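You operate a simulated robot arm through the tools that you are given. There is no shell and no other tool. Be economical: measure what you need, move in short steps, check, and stop when the job is done.

The job below is to be done with a simulated robot arm. You get a single attempt, and the scene is never put back.

TASK
Take the purple hub and leave it on top of the purple disc.

The check looks at the end state, three seconds after you hand in, the way a careful person would. Anything else that was tipped, shoved, dropped, spilled or broken makes it a failure.

THE ROBOT
A 6-joint arm with a two-finger parallel gripper, fixed in place. Base frame: the origin is at the foot of the arm, x ahead of it, y to its left, z up; the work surface is at about z = 0. Readings come in mm, degrees, newtons and seconds.
With the tool pointing down near the work surface it reaches from about 160 to 420 mm from the base axis. Its first joint turns from -66.0 to 66.0 degrees. Payload 1.57 kg.
The TCP is the grasp point between the finger pads, 30 mm short of the fingertips. In the tool frame z runs along the fingers and y along their closing line. The gripper opens to 80 mm. The fingers are 17 mm wide and 12 mm thick; the gripper's body (40 by 82 mm) begins 80 mm behind the TCP.
Orientation is that of the tool frame in the base frame, as [roll, pitch, yaw] about the fixed x, y, z axes, in that order (R = Rz(yaw) Ry(pitch) Rx(roll)). With the fingers straight down and closing along the base's y, the tool's x points along the base's -x, its y along +y and its z along -z.

THE INTERFACE
- The arm moves only by the tool jog_arm. Its argument "rows" is a list of rows, each a list of 7 numbers: the shift along the tool's x, y, z in mm, then the turn, a rotation vector about the tool's x, y, z in rad, then the finger opening in mm, from 0 to 80. In form: [[tx, ty, tz, wx, wy, wz, gripper], ...]. A call has 1 to 8 rows; each row shifts and turns the commanded pose from where the row before left it, along the tool's axes as they then stand. Rows are played at 5 a second. More than 50 mm and 8.6 degrees between two rows, or a gripper value outside its range, and nothing of the call is played. Where a pose cannot be reached the arm comes as near as it can. A force on the tool above 40 N (or 10 N above the force at the start of the call, whichever is more), or a blocked arm, ends the call early, and 0.2 s more pass. Each finger travels about 153 mm/s and halts on what it meets, pressing with about 26 N; the grip force reading is that of the motor and also rises with nothing between the fingers. The clock runs only during rows and for 0.2 s after the last one: add rows that do not move to give the fingers time. The reply holds the time, the measured pose of the TCP, the force on the tool along the base axes, the opening and the grip force, in the units named above and with some noise.
- Cameras (640 x 400 px; columns grow to the right, rows downward): "scene" is fixed at [29.4, -314.1, 434.5]; the picture's right is [0.94, -0.33, 0.00], its down [-0.15, -0.44, -0.89] and it looks along [0.29, 0.84, -0.47] (base axes); focal length 332 px, centre (320, 200). "wrist" rides on the gripper at [-32, 0, -78] in the tool frame; the picture's right is [0.00, -1.00, 0.00], its down [0.97, 0.00, -0.24] and it looks along [0.24, 0.00, 0.97] (tool axes); focal length 218 px, centre (320, 200).
- get_image(camera): a new picture of that camera. No time passes.
- probe_pixels(camera, pixels): for up to 12 pixels [column, row] of the newest picture of that camera ("zoom" is the newest enlarged one), the place [x, y, z] in the base frame of the surface seen there, good to about 3 mm. No time passes.
- close_up(camera, box): a new picture of the part [left, top, right, bottom] of that camera's present view, enlarged. No time passes.
- sign_off(): hands the job in; it is judged then, once.

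Go step by step. Measure first, check grasps and placings, and put right what went wrong. The budget is 60 turns and 22 pictures, counting those below and the enlarged ones. Unless the task says otherwise, let go and move clear before handing in, and close with one line.

The tools are called after "Call:" as name(argument=value, ...) on one line, values as JSON. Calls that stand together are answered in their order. jog_arm: Moves the arm, as the interface text tells. Its arguments: {"type":"object","properties":{"rows":{"type":"array","items":{"type":"array","items":{"type":"number"}}}},"required":["rows"]} The other tools are called the same way: get_image (camera) takes a picture; probe_pixels (camera, pixels) gives the place of the surface under pixels of a picture; close_up (camera, box) takes an enlarged picture of a part of a camera's view; sign_off () hands the job in.

At the start:

```text
t: 0.0
eef_pos: [216.5, 76.2, 250.2]
ee_rot: [-179.9, 0.0, -180.0]
force: [0.5, -0.5, 0.0]
width: 80.2
grasp_force: 0.0
```

scene: 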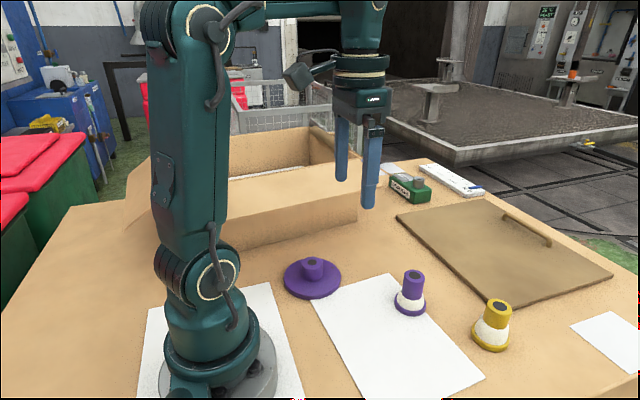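
wrist: 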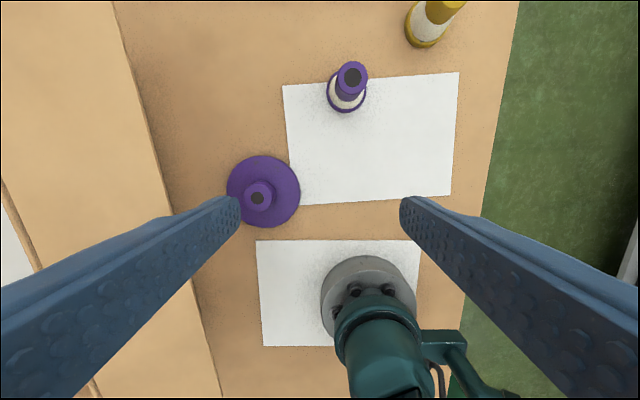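

The purple hub appears at scene (411,293) and the purple disc, with a central boss, at (312,277). I'll enlarge both and then measure them.

Call:
close_up(camera="scene", box=[270, 230, 530, 370])

Call:
close_up(camera="wrist", box=[210, 40, 400, 240])

Call:
probe_pixels(camera="wrist", pixels=[[352, 77], [346, 97], [334, 103], [258, 197], [270, 165], [258, 185], [232, 190], [296, 190], [265, 159], [265, 224]])

Call:
probe_pixels(camera="scene", pixels=[[414, 273], [413, 285], [410, 298], [409, 311], [312, 262], [312, 272], [312, 290], [396, 303], [425, 303], [287, 277], [340, 277]])

```text
2.46 times, centred on (400, 300) of scene
```

zoom: 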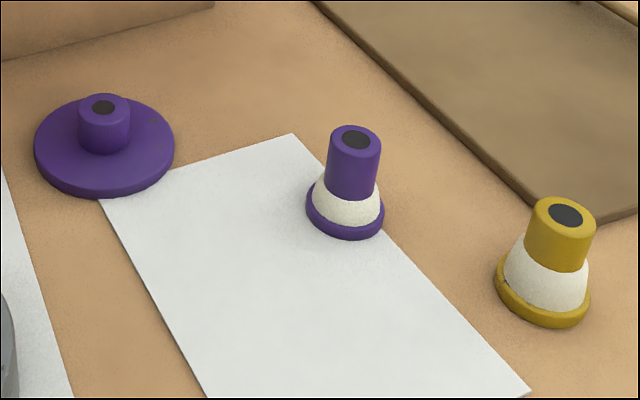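

```text
2.00 times, centred on (305, 140) of wrist
```

zoom: 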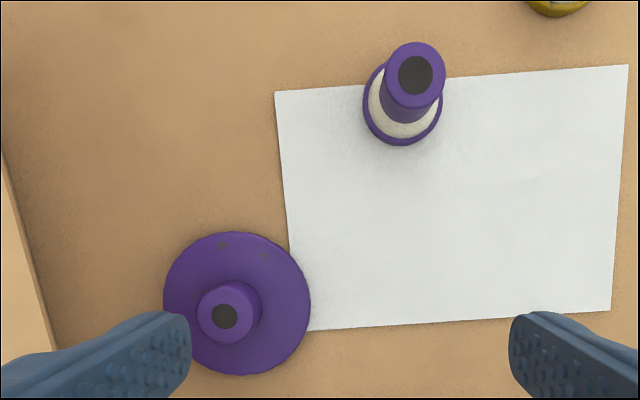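

```text
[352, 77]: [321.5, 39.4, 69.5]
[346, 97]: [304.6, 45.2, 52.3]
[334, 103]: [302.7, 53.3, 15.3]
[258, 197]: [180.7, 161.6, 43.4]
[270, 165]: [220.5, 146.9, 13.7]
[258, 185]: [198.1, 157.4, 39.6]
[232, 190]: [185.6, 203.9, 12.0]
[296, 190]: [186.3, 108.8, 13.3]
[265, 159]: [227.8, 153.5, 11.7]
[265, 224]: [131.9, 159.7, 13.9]
```

```text
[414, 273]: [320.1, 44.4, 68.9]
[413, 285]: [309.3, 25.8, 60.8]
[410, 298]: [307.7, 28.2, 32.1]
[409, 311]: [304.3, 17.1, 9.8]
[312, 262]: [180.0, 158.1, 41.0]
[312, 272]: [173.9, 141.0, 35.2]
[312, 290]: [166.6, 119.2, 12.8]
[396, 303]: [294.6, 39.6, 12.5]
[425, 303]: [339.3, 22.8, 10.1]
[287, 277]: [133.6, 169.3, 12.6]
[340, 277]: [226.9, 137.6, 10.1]
```

The hub is upright with its axis near (320, 41), a top at z≈70 and a neck about 32 mm wide above a white cone. The disc's boss is centred near (181, 161), with its top at z≈42. I'll move above the hub and measure where the neck meets the cone.

Call:
jog_arm(rows=[[-26, -8.75, 15, 0, 0, 0, 80], [-26, -8.75, 25, 0, 0, 0, 80], [-26, -8.75, 25, 0, 0, 0, 80], [-25.5, -8.75, 25, 0, 0, 0, 80], [0, 0, 0, 0, 0, 0, 80], [0, 0, 0, 0, 0, 0, 80]])

Call:
close_up(camera="scene", box=[370, 255, 450, 325])

Call:
get_image(camera="wrist")

```text
t: 1.4
eef_pos: [319.6, 40.0, 160.3]
ee_rot: [180.0, 0.0, -180.0]
force: [-0.7, 0.3, -0.9]
width: 80.0
grasp_force: 0.1
```

```text
5.71 times, centred on (410, 290) of scene
```

zoom: 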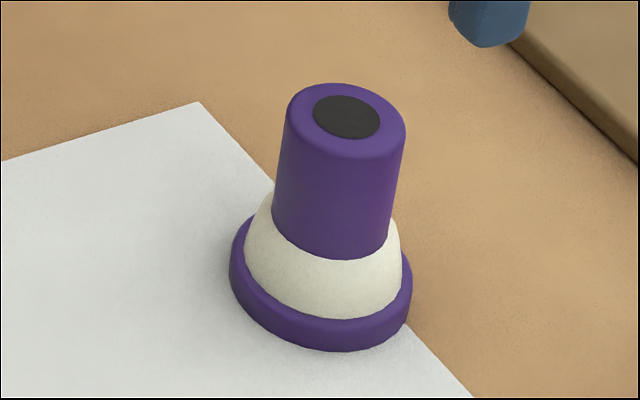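

```text
16 pictures are left
```

wrist: 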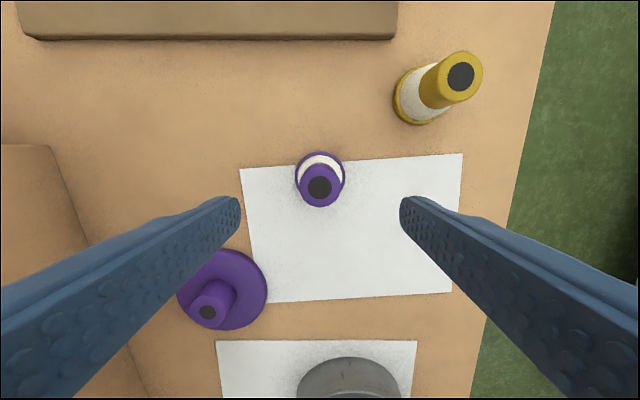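

Call:
probe_pixels(camera="zoom", pixels=[[335, 252], [335, 265], [335, 312], [335, 345], [335, 165], [348, 115], [275, 205], [388, 235]])

Call:
probe_pixels(camera="wrist", pixels=[[320, 187], [304, 187], [336, 187], [320, 204], [462, 75], [208, 312]])

```text
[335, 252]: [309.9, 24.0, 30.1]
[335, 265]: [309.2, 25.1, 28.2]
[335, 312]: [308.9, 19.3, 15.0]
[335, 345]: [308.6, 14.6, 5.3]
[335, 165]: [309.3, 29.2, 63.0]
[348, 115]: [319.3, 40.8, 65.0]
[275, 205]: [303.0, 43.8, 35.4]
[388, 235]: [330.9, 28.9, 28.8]
```

```text
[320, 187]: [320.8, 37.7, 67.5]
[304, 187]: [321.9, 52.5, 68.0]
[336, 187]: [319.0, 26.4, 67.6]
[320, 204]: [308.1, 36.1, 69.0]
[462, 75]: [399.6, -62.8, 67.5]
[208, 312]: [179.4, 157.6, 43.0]
```

The hub's axis is (320, 40), its neck spans z≈30–67, and the gripper is centred on it. I'll descend to TCP z≈66 so the tips are at z≈36, above the cone.

Call:
jog_arm(rows=[[0, 0, 30, 0, 0, 0, 80], [0, 0, 30, 0, 0, 0, 80], [0, 0, 20, 0, 0, 0, 80], [0, 0, 14, 0, 0, 0, 80], [0, 0, 0, 0, 0, 0, 80], [0, 0, 0, 0, 0, 0, 80]])

```text
t: 2.8
eef_pos: [318.8, 40.3, 67.1]
ee_rot: [-180.0, 0.0, 180.0]
force: [0.4, -0.6, -0.7]
width: 79.8
grasp_force: 0.0
```

The arm is at height with no contact. I'll close the fingers gradually.

Call:
jog_arm(rows=[[0, 0, 0, 0, 0, 0, 50], [0, 0, 0, 0, 0, 0, 36], [0, 0, 0, 0, 0, 0, 30], [0, 0, 0, 0, 0, 0, 20], [0, 0, 0, 0, 0, 0, 20], [0, 0, 0, 0, 0, 0, 20]])

Call:
get_image(camera="wrist")

```text
t: 4.2
eef_pos: [320.3, 39.5, 66.0]
ee_rot: [-179.9, 0.0, 179.9]
force: [0.8, -1.1, 0.5]
width: 32.0
grasp_force: 25.8
```

```text
15 pictures are left
```

wrist: 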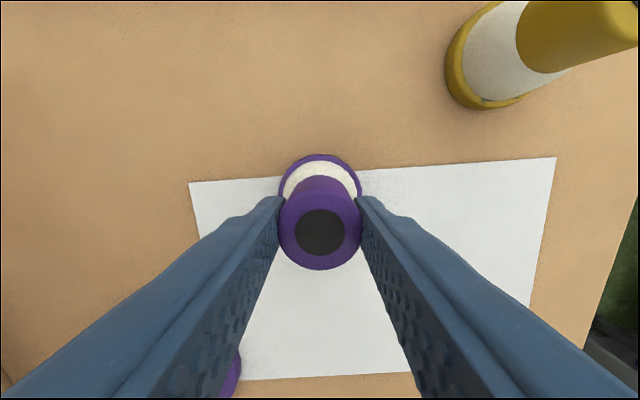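

The hub is held at 32 mm with 26 N. I'll lift it straight up.

Call:
jog_arm(rows=[[0, 0, -10, 0, 0, 0, 20], [0, 0, -25, 0, 0, 0, 20], [0, 0, -35, 0, 0, 0, 20], [0, 0, -35, 0, 0, 0, 20], [0, 0, -35, 0, 0, 0, 20], [0, 0, -35, 0, 0, 0, 20], [0, 0, 0, 0, 0, 0, 20]])

Call:
jog_arm(rows=[[0, 0, 0, 0.13, 0, 0, 20], [0, 0, 0, 0.13, 0, 0, 20], [0, 0, 0, 0.13, 0, 0, 20], [0, 0, 0, 0.13, 0, 0, 20], [0, 0, 0, 0.13, 0, 0, 20], [0, 0, 0, 0.13, 0, 0, 20], [0, 0, 0, 0, 0, 0, 20]])

Call:
get_image(camera="scene")

```text
t: 5.8
eef_pos: [319.2, 41.1, 241.2]
ee_rot: [-179.9, 0.0, -180.0]
force: [-0.4, 0.4, -4.4]
width: 31.5
grasp_force: 25.9
```

```text
t: 7.4
eef_pos: [320.1, 40.0, 242.5]
ee_rot: [-135.2, 0.0, 180.0]
force: [-0.4, -0.3, -4.0]
width: 31.9
grasp_force: 26.2
```

```text
14 pictures are left
```

scene: 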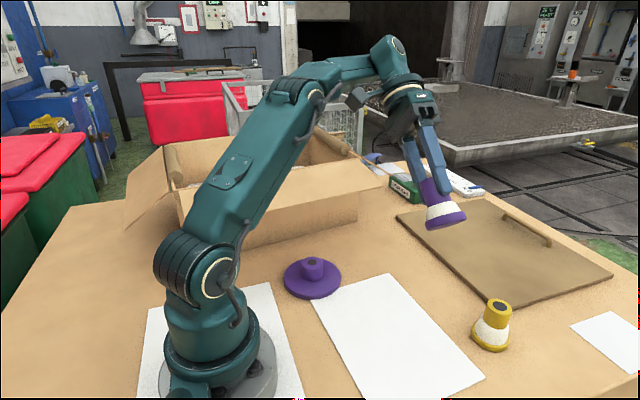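

The underside at (445,220) is nearly edge-on from this view. I'll tilt a bit more to see whether the hub has a bore.

Call:
jog_arm(rows=[[0, 0, 0, 0.13, 0, 0, 20], [0, 0, 0, 0.13, 0, 0, 20], [0, 0, 0, 0.13, 0, 0, 20], [0, 0, 0, 0.13, 0, 0, 20], [0, 0, 0, 0, 0, 0, 20], [0, 0, 0, 0, 0, 0, 20]])

Call:
close_up(camera="scene", box=[380, 130, 510, 240])

Call:
close_up(camera="scene", box=[270, 240, 360, 310])

```text
t: 8.8
eef_pos: [313.7, 25.8, 232.6]
ee_rot: [-105.5, 0.0, -179.8]
force: [-0.2, 0.0, -2.8]
width: 32.1
grasp_force: 26.4
out of reach, approached as far as the arm can: row 2, 3, 4
```

```text
3.64 times, centred on (445, 185) of scene
```

zoom: 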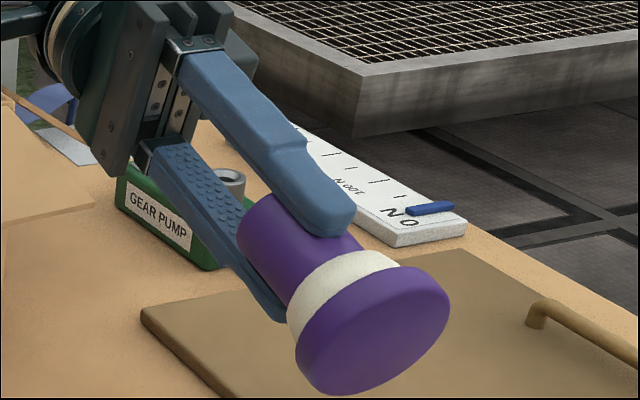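

```text
5.71 times, centred on (315, 275) of scene
```

zoom: 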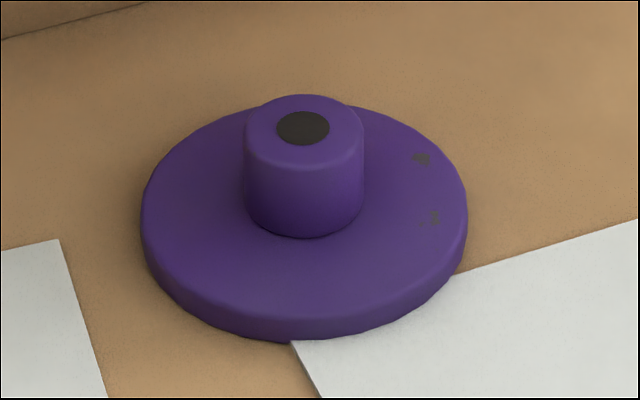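

The hub's underside is flat with no bore, so it has to stand centred on the disc's boss top (z≈42). I'll turn it upright again.

Call:
jog_arm(rows=[[0, 0, 0, -0.13, 0, 0, 20], [0, 0, 0, -0.13, 0, 0, 20], [0, 0, 0, -0.13, 0, 0, 20], [0, 0, 0, -0.13, 0, 0, 20], [0, 0, 0, -0.13, 0, 0, 20], [0, 0, 0, -0.13, 0, 0, 20], [0, 0, 0, -0.13, 0, 0, 20]])

Call:
jog_arm(rows=[[0, 0, 0, -0.13, 0, 0, 20], [0, 0, 0, -0.13, 0, 0, 20], [0, 0, 0, -0.13, 0, 0, 20], [0, 0, 0, 0, 0, 0, 20], [0, 0, 0, 0, 0, 0, 20]])

```text
t: 10.4
eef_pos: [314.5, 26.2, 232.8]
ee_rot: [-157.8, 0.0, -179.9]
force: [0.1, 0.2, -4.2]
width: 32.3
grasp_force: 26.0
```

```text
t: 11.6
eef_pos: [313.9, 26.1, 231.9]
ee_rot: [-179.9, 0.0, 180.0]
force: [0.8, 0.1, -3.1]
width: 32.1
grasp_force: 26.1
```

The hub is upright again at (314, 26, 232). Before crossing over, I'll check where the carton is relative to the disc.

Call:
get_image(camera="scene")

Call:
probe_pixels(camera="scene", pixels=[[245, 245], [300, 230], [350, 218], [240, 200], [300, 190], [350, 180], [312, 262], [304, 262], [321, 262], [312, 268]])

```text
11 pictures are left
```

scene: 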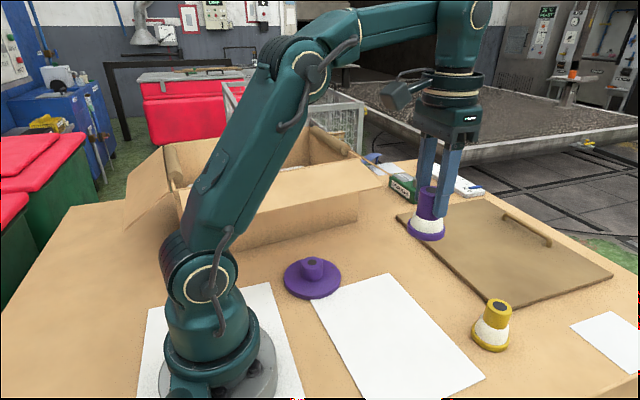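

```text
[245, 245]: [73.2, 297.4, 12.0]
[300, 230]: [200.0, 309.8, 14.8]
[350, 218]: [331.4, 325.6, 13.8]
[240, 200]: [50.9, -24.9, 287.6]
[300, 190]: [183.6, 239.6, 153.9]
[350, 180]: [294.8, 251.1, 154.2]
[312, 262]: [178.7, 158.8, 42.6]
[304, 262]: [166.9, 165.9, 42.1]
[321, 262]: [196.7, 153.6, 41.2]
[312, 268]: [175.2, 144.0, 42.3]
```

The carton flap is at about y 240, z 154, and the gripper will stay at y<205 with its body above z 185, so there is clearance. I'll carry the hub above the boss.

Call:
jog_arm(rows=[[16, 16, 0, 0, 0, 0, 20], [25, 25, 0, 0, 0, 0, 20], [26, 26, 0, 0, 0, 0, 20], [26, 26, 0, 0, 0, 0, 20], [24, 26, 0, 0, 0, 0, 20], [15.5, 16, 0, 0, 0, 0, 20], [0, 0, 0, 0, 0, 0, 20], [0, 0, 0, 0, 0, 0, 20]])

Call:
get_image(camera="wrist")

Call:
get_image(camera="scene")

```text
t: 13.4
eef_pos: [182.1, 160.8, 232.4]
ee_rot: [180.0, 0.0, -180.0]
force: [0.5, -0.5, -3.8]
width: 32.2
grasp_force: 26.0
```

```text
10 pictures are left
```

wrist: 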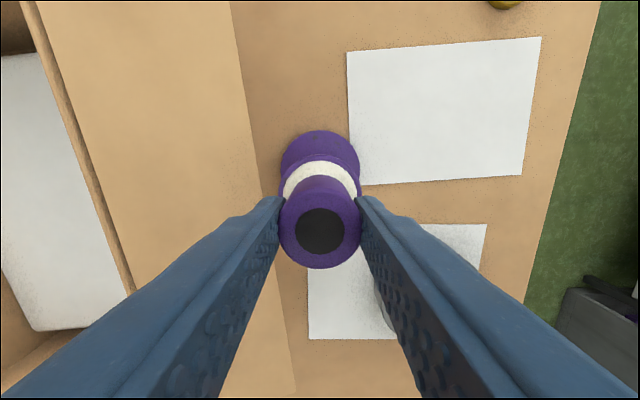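

```text
9 pictures are left
```

scene: 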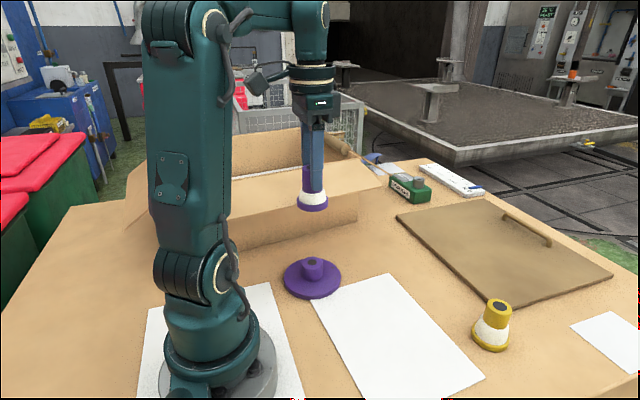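

The disc's rim in the wrist view, columns about 282–359, is centred at column 320, so y is aligned. I'll check the flap edge and the disc rim.

Call:
probe_pixels(camera="wrist", pixels=[[232, 50], [240, 100], [252, 170], [255, 200], [280, 345], [320, 133], [284, 165], [357, 165]])

Call:
probe_pixels(camera="scene", pixels=[[312, 206], [300, 203], [326, 203], [287, 277], [340, 277], [312, 262]])

```text
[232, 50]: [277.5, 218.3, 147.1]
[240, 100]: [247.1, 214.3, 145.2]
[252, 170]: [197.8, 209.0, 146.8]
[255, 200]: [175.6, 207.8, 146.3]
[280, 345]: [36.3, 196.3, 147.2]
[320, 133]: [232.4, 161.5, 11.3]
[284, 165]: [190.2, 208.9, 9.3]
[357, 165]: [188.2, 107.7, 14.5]
```

```text
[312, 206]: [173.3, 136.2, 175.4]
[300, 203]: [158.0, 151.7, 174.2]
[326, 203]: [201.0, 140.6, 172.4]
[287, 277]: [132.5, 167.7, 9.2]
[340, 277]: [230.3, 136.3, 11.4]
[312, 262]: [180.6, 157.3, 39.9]
```

The flap edge is at y≈208, z≈147. The closed fingers reach only y≈189, so the descent is clear, and I'll limit the release opening. Next I'll lower to just above the boss.

Call:
jog_arm(rows=[[0, 0, 20, 0, 0, 0, 20], [0, 0, 30, 0, 0, 0, 20], [0, 0, 30, 0, 0, 0, 20], [0, 0, 22, 0, 0, 0, 20], [0, 0, 13, 0, 0, 0, 20], [0, 0, 0, 0, 0, 0, 20], [0, 0, 0, 0, 0, 0, 20]])

Call:
close_up(camera="scene", box=[260, 200, 370, 310])

```text
t: 15.0
eef_pos: [182.0, 161.7, 119.1]
ee_rot: [180.0, 0.0, -179.9]
force: [0.7, 0.4, -4.0]
width: 32.0
grasp_force: 25.8
```

```text
3.64 times, centred on (315, 255) of scene
```

zoom: 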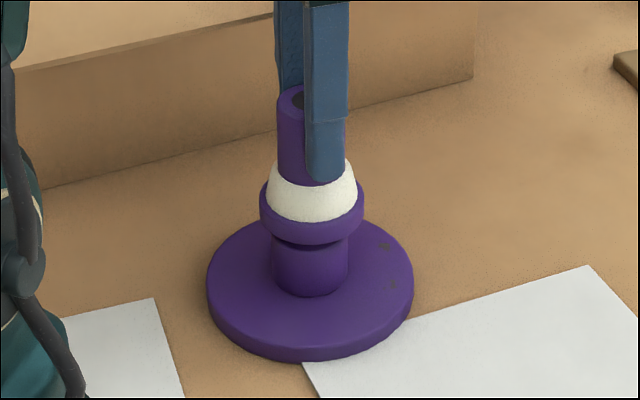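

In the scene view the hub's rim is centred at column 311 and the boss at 310, so they are aligned, with about 9 mm left. I'll lower in small steps, watching the force.

Call:
jog_arm(rows=[[0, 0, 2, 0, 0, 0, 20], [0, 0, 2, 0, 0, 0, 20], [0, 0, 1.5, 0, 0, 0, 20], [0, 0, 1, 0, 0, 0, 20], [0, 0, 0, 0, 0, 0, 20]])

Call:
jog_arm(rows=[[0, 0, 1, 0, 0, 0, 20], [0, 0, 0, 0, 0, 0, 20]])

Call:
jog_arm(rows=[[0, 0, 1, 0, 0, 0, 20], [0, 0, 0, 0, 0, 0, 20]])

```text
t: 16.2
eef_pos: [181.7, 159.8, 112.0]
ee_rot: [180.0, 0.0, 180.0]
force: [-0.1, 0.2, -3.4]
width: 31.9
grasp_force: 25.7
```

```text
t: 16.8
eef_pos: [181.1, 161.2, 110.0]
ee_rot: [-180.0, 0.0, 180.0]
force: [-0.8, 0.7, -3.6]
width: 32.2
grasp_force: 26.0
```

```text
t: 17.4
eef_pos: [180.7, 161.6, 110.5]
ee_rot: [179.8, 0.2, -180.0]
force: [-5.5, -2.0, 21.8]
width: 32.2
grasp_force: 26.0
```

Contact came at z≈109.5 with 22 N upward. I'll back off slightly to unload and then check the seat.

Call:
jog_arm(rows=[[0, 0, -0.6, 0, 0, 0, 20], [0, 0, 0, 0, 0, 0, 20]])

Call:
close_up(camera="scene", box=[270, 220, 350, 310])

```text
t: 18.0
eef_pos: [182.7, 161.2, 110.2]
ee_rot: [179.9, 0.1, 180.0]
force: [-3.1, -0.6, 14.0]
width: 32.0
grasp_force: 26.2
```

```text
4.44 times, centred on (310, 265) of scene
```

zoom: 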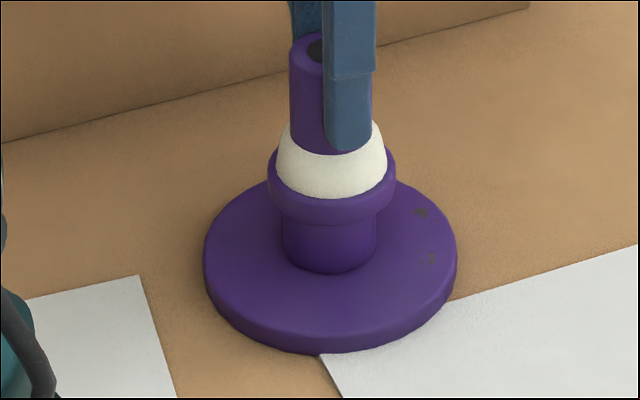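

The hub is seated with its rim centre at zoom column 331 against 330 for the boss. I'll unload a touch more and open slowly to 46 mm, staying clear of the flap.

Call:
jog_arm(rows=[[0, 0, -0.7, 0, 0, 0, 20], [0, 0, 0, 0, 0, 0, 30], [0, 0, 0, 0, 0, 0, 34], [0, 0, 0, 0, 0, 0, 38], [0, 0, 0, 0, 0, 0, 42], [0, 0, 0, 0, 0, 0, 46], [0, 0, 0, 0, 0, 0, 46]])

Call:
get_image(camera="wrist")

```text
t: 19.6
eef_pos: [181.4, 160.5, 111.1]
ee_rot: [180.0, 0.0, -179.9]
force: [-0.2, 0.0, -1.3]
width: 46.0
grasp_force: 0.0
```

```text
6 pictures are left
```

wrist: 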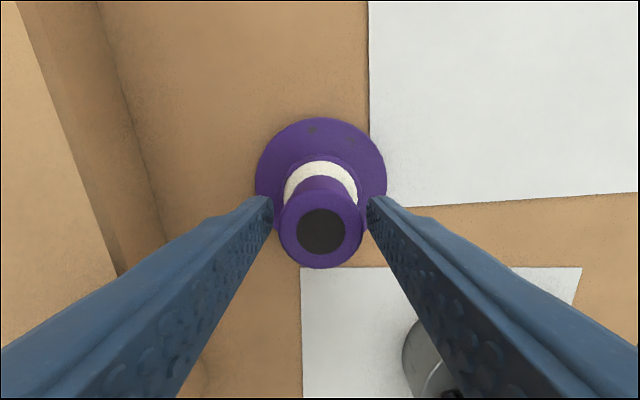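

The hub stands free between the fingers and centred on the disc (rim columns 255–387, hub at 321). I'll retreat straight up.

Call:
jog_arm(rows=[[0, 0, -10, 0, 0, 0, 46], [0, 0, -20, 0, 0, 0, 46], [0, 0, -30, 0, 0, 0, 46], [0, 0, -30, 0, 0, 0, 46], [0, 0, -30, 0, 0, 0, 46], [0, 0, 0, 0, 0, 0, 46], [0, 0, 0, 0, 0, 0, 46]])

Call:
get_image(camera="scene")

Call:
get_image(camera="wrist")

```text
t: 21.2
eef_pos: [181.2, 160.9, 231.0]
ee_rot: [-180.0, -0.1, 179.9]
force: [0.4, 0.5, 0.1]
width: 45.7
grasp_force: 0.1
```

```text
5 pictures are left
```

scene: 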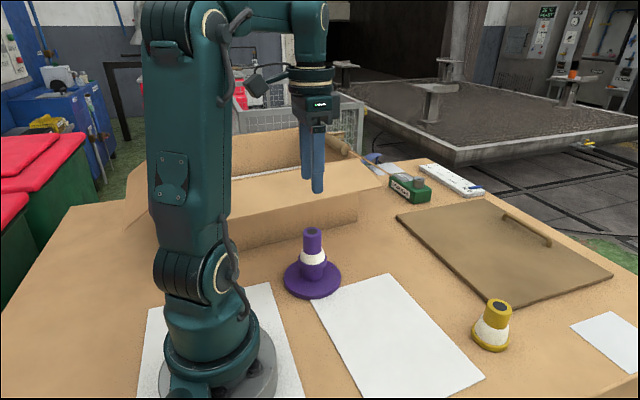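

```text
4 pictures are left
```

wrist: 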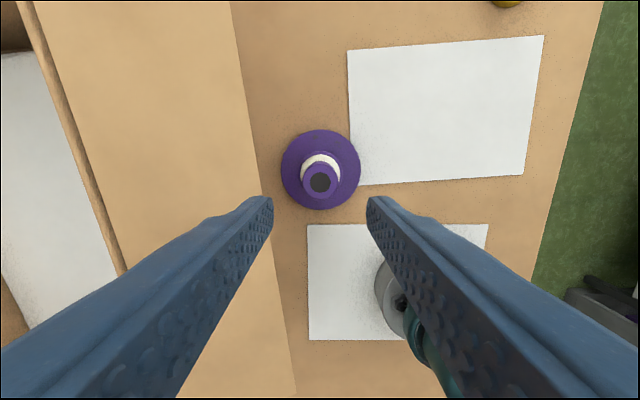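

The hub stands upright and centred on the disc (scene (312,250), wrist (320,180)). Nothing else has moved and the gripper is clear, so I'll hand in.

Call:
sign_off()

```text
The job is handed in.
```

The purple hub is standing upright on top of the purple disc, centred on its boss; the gripper is clear, and nothing else was disturbed.
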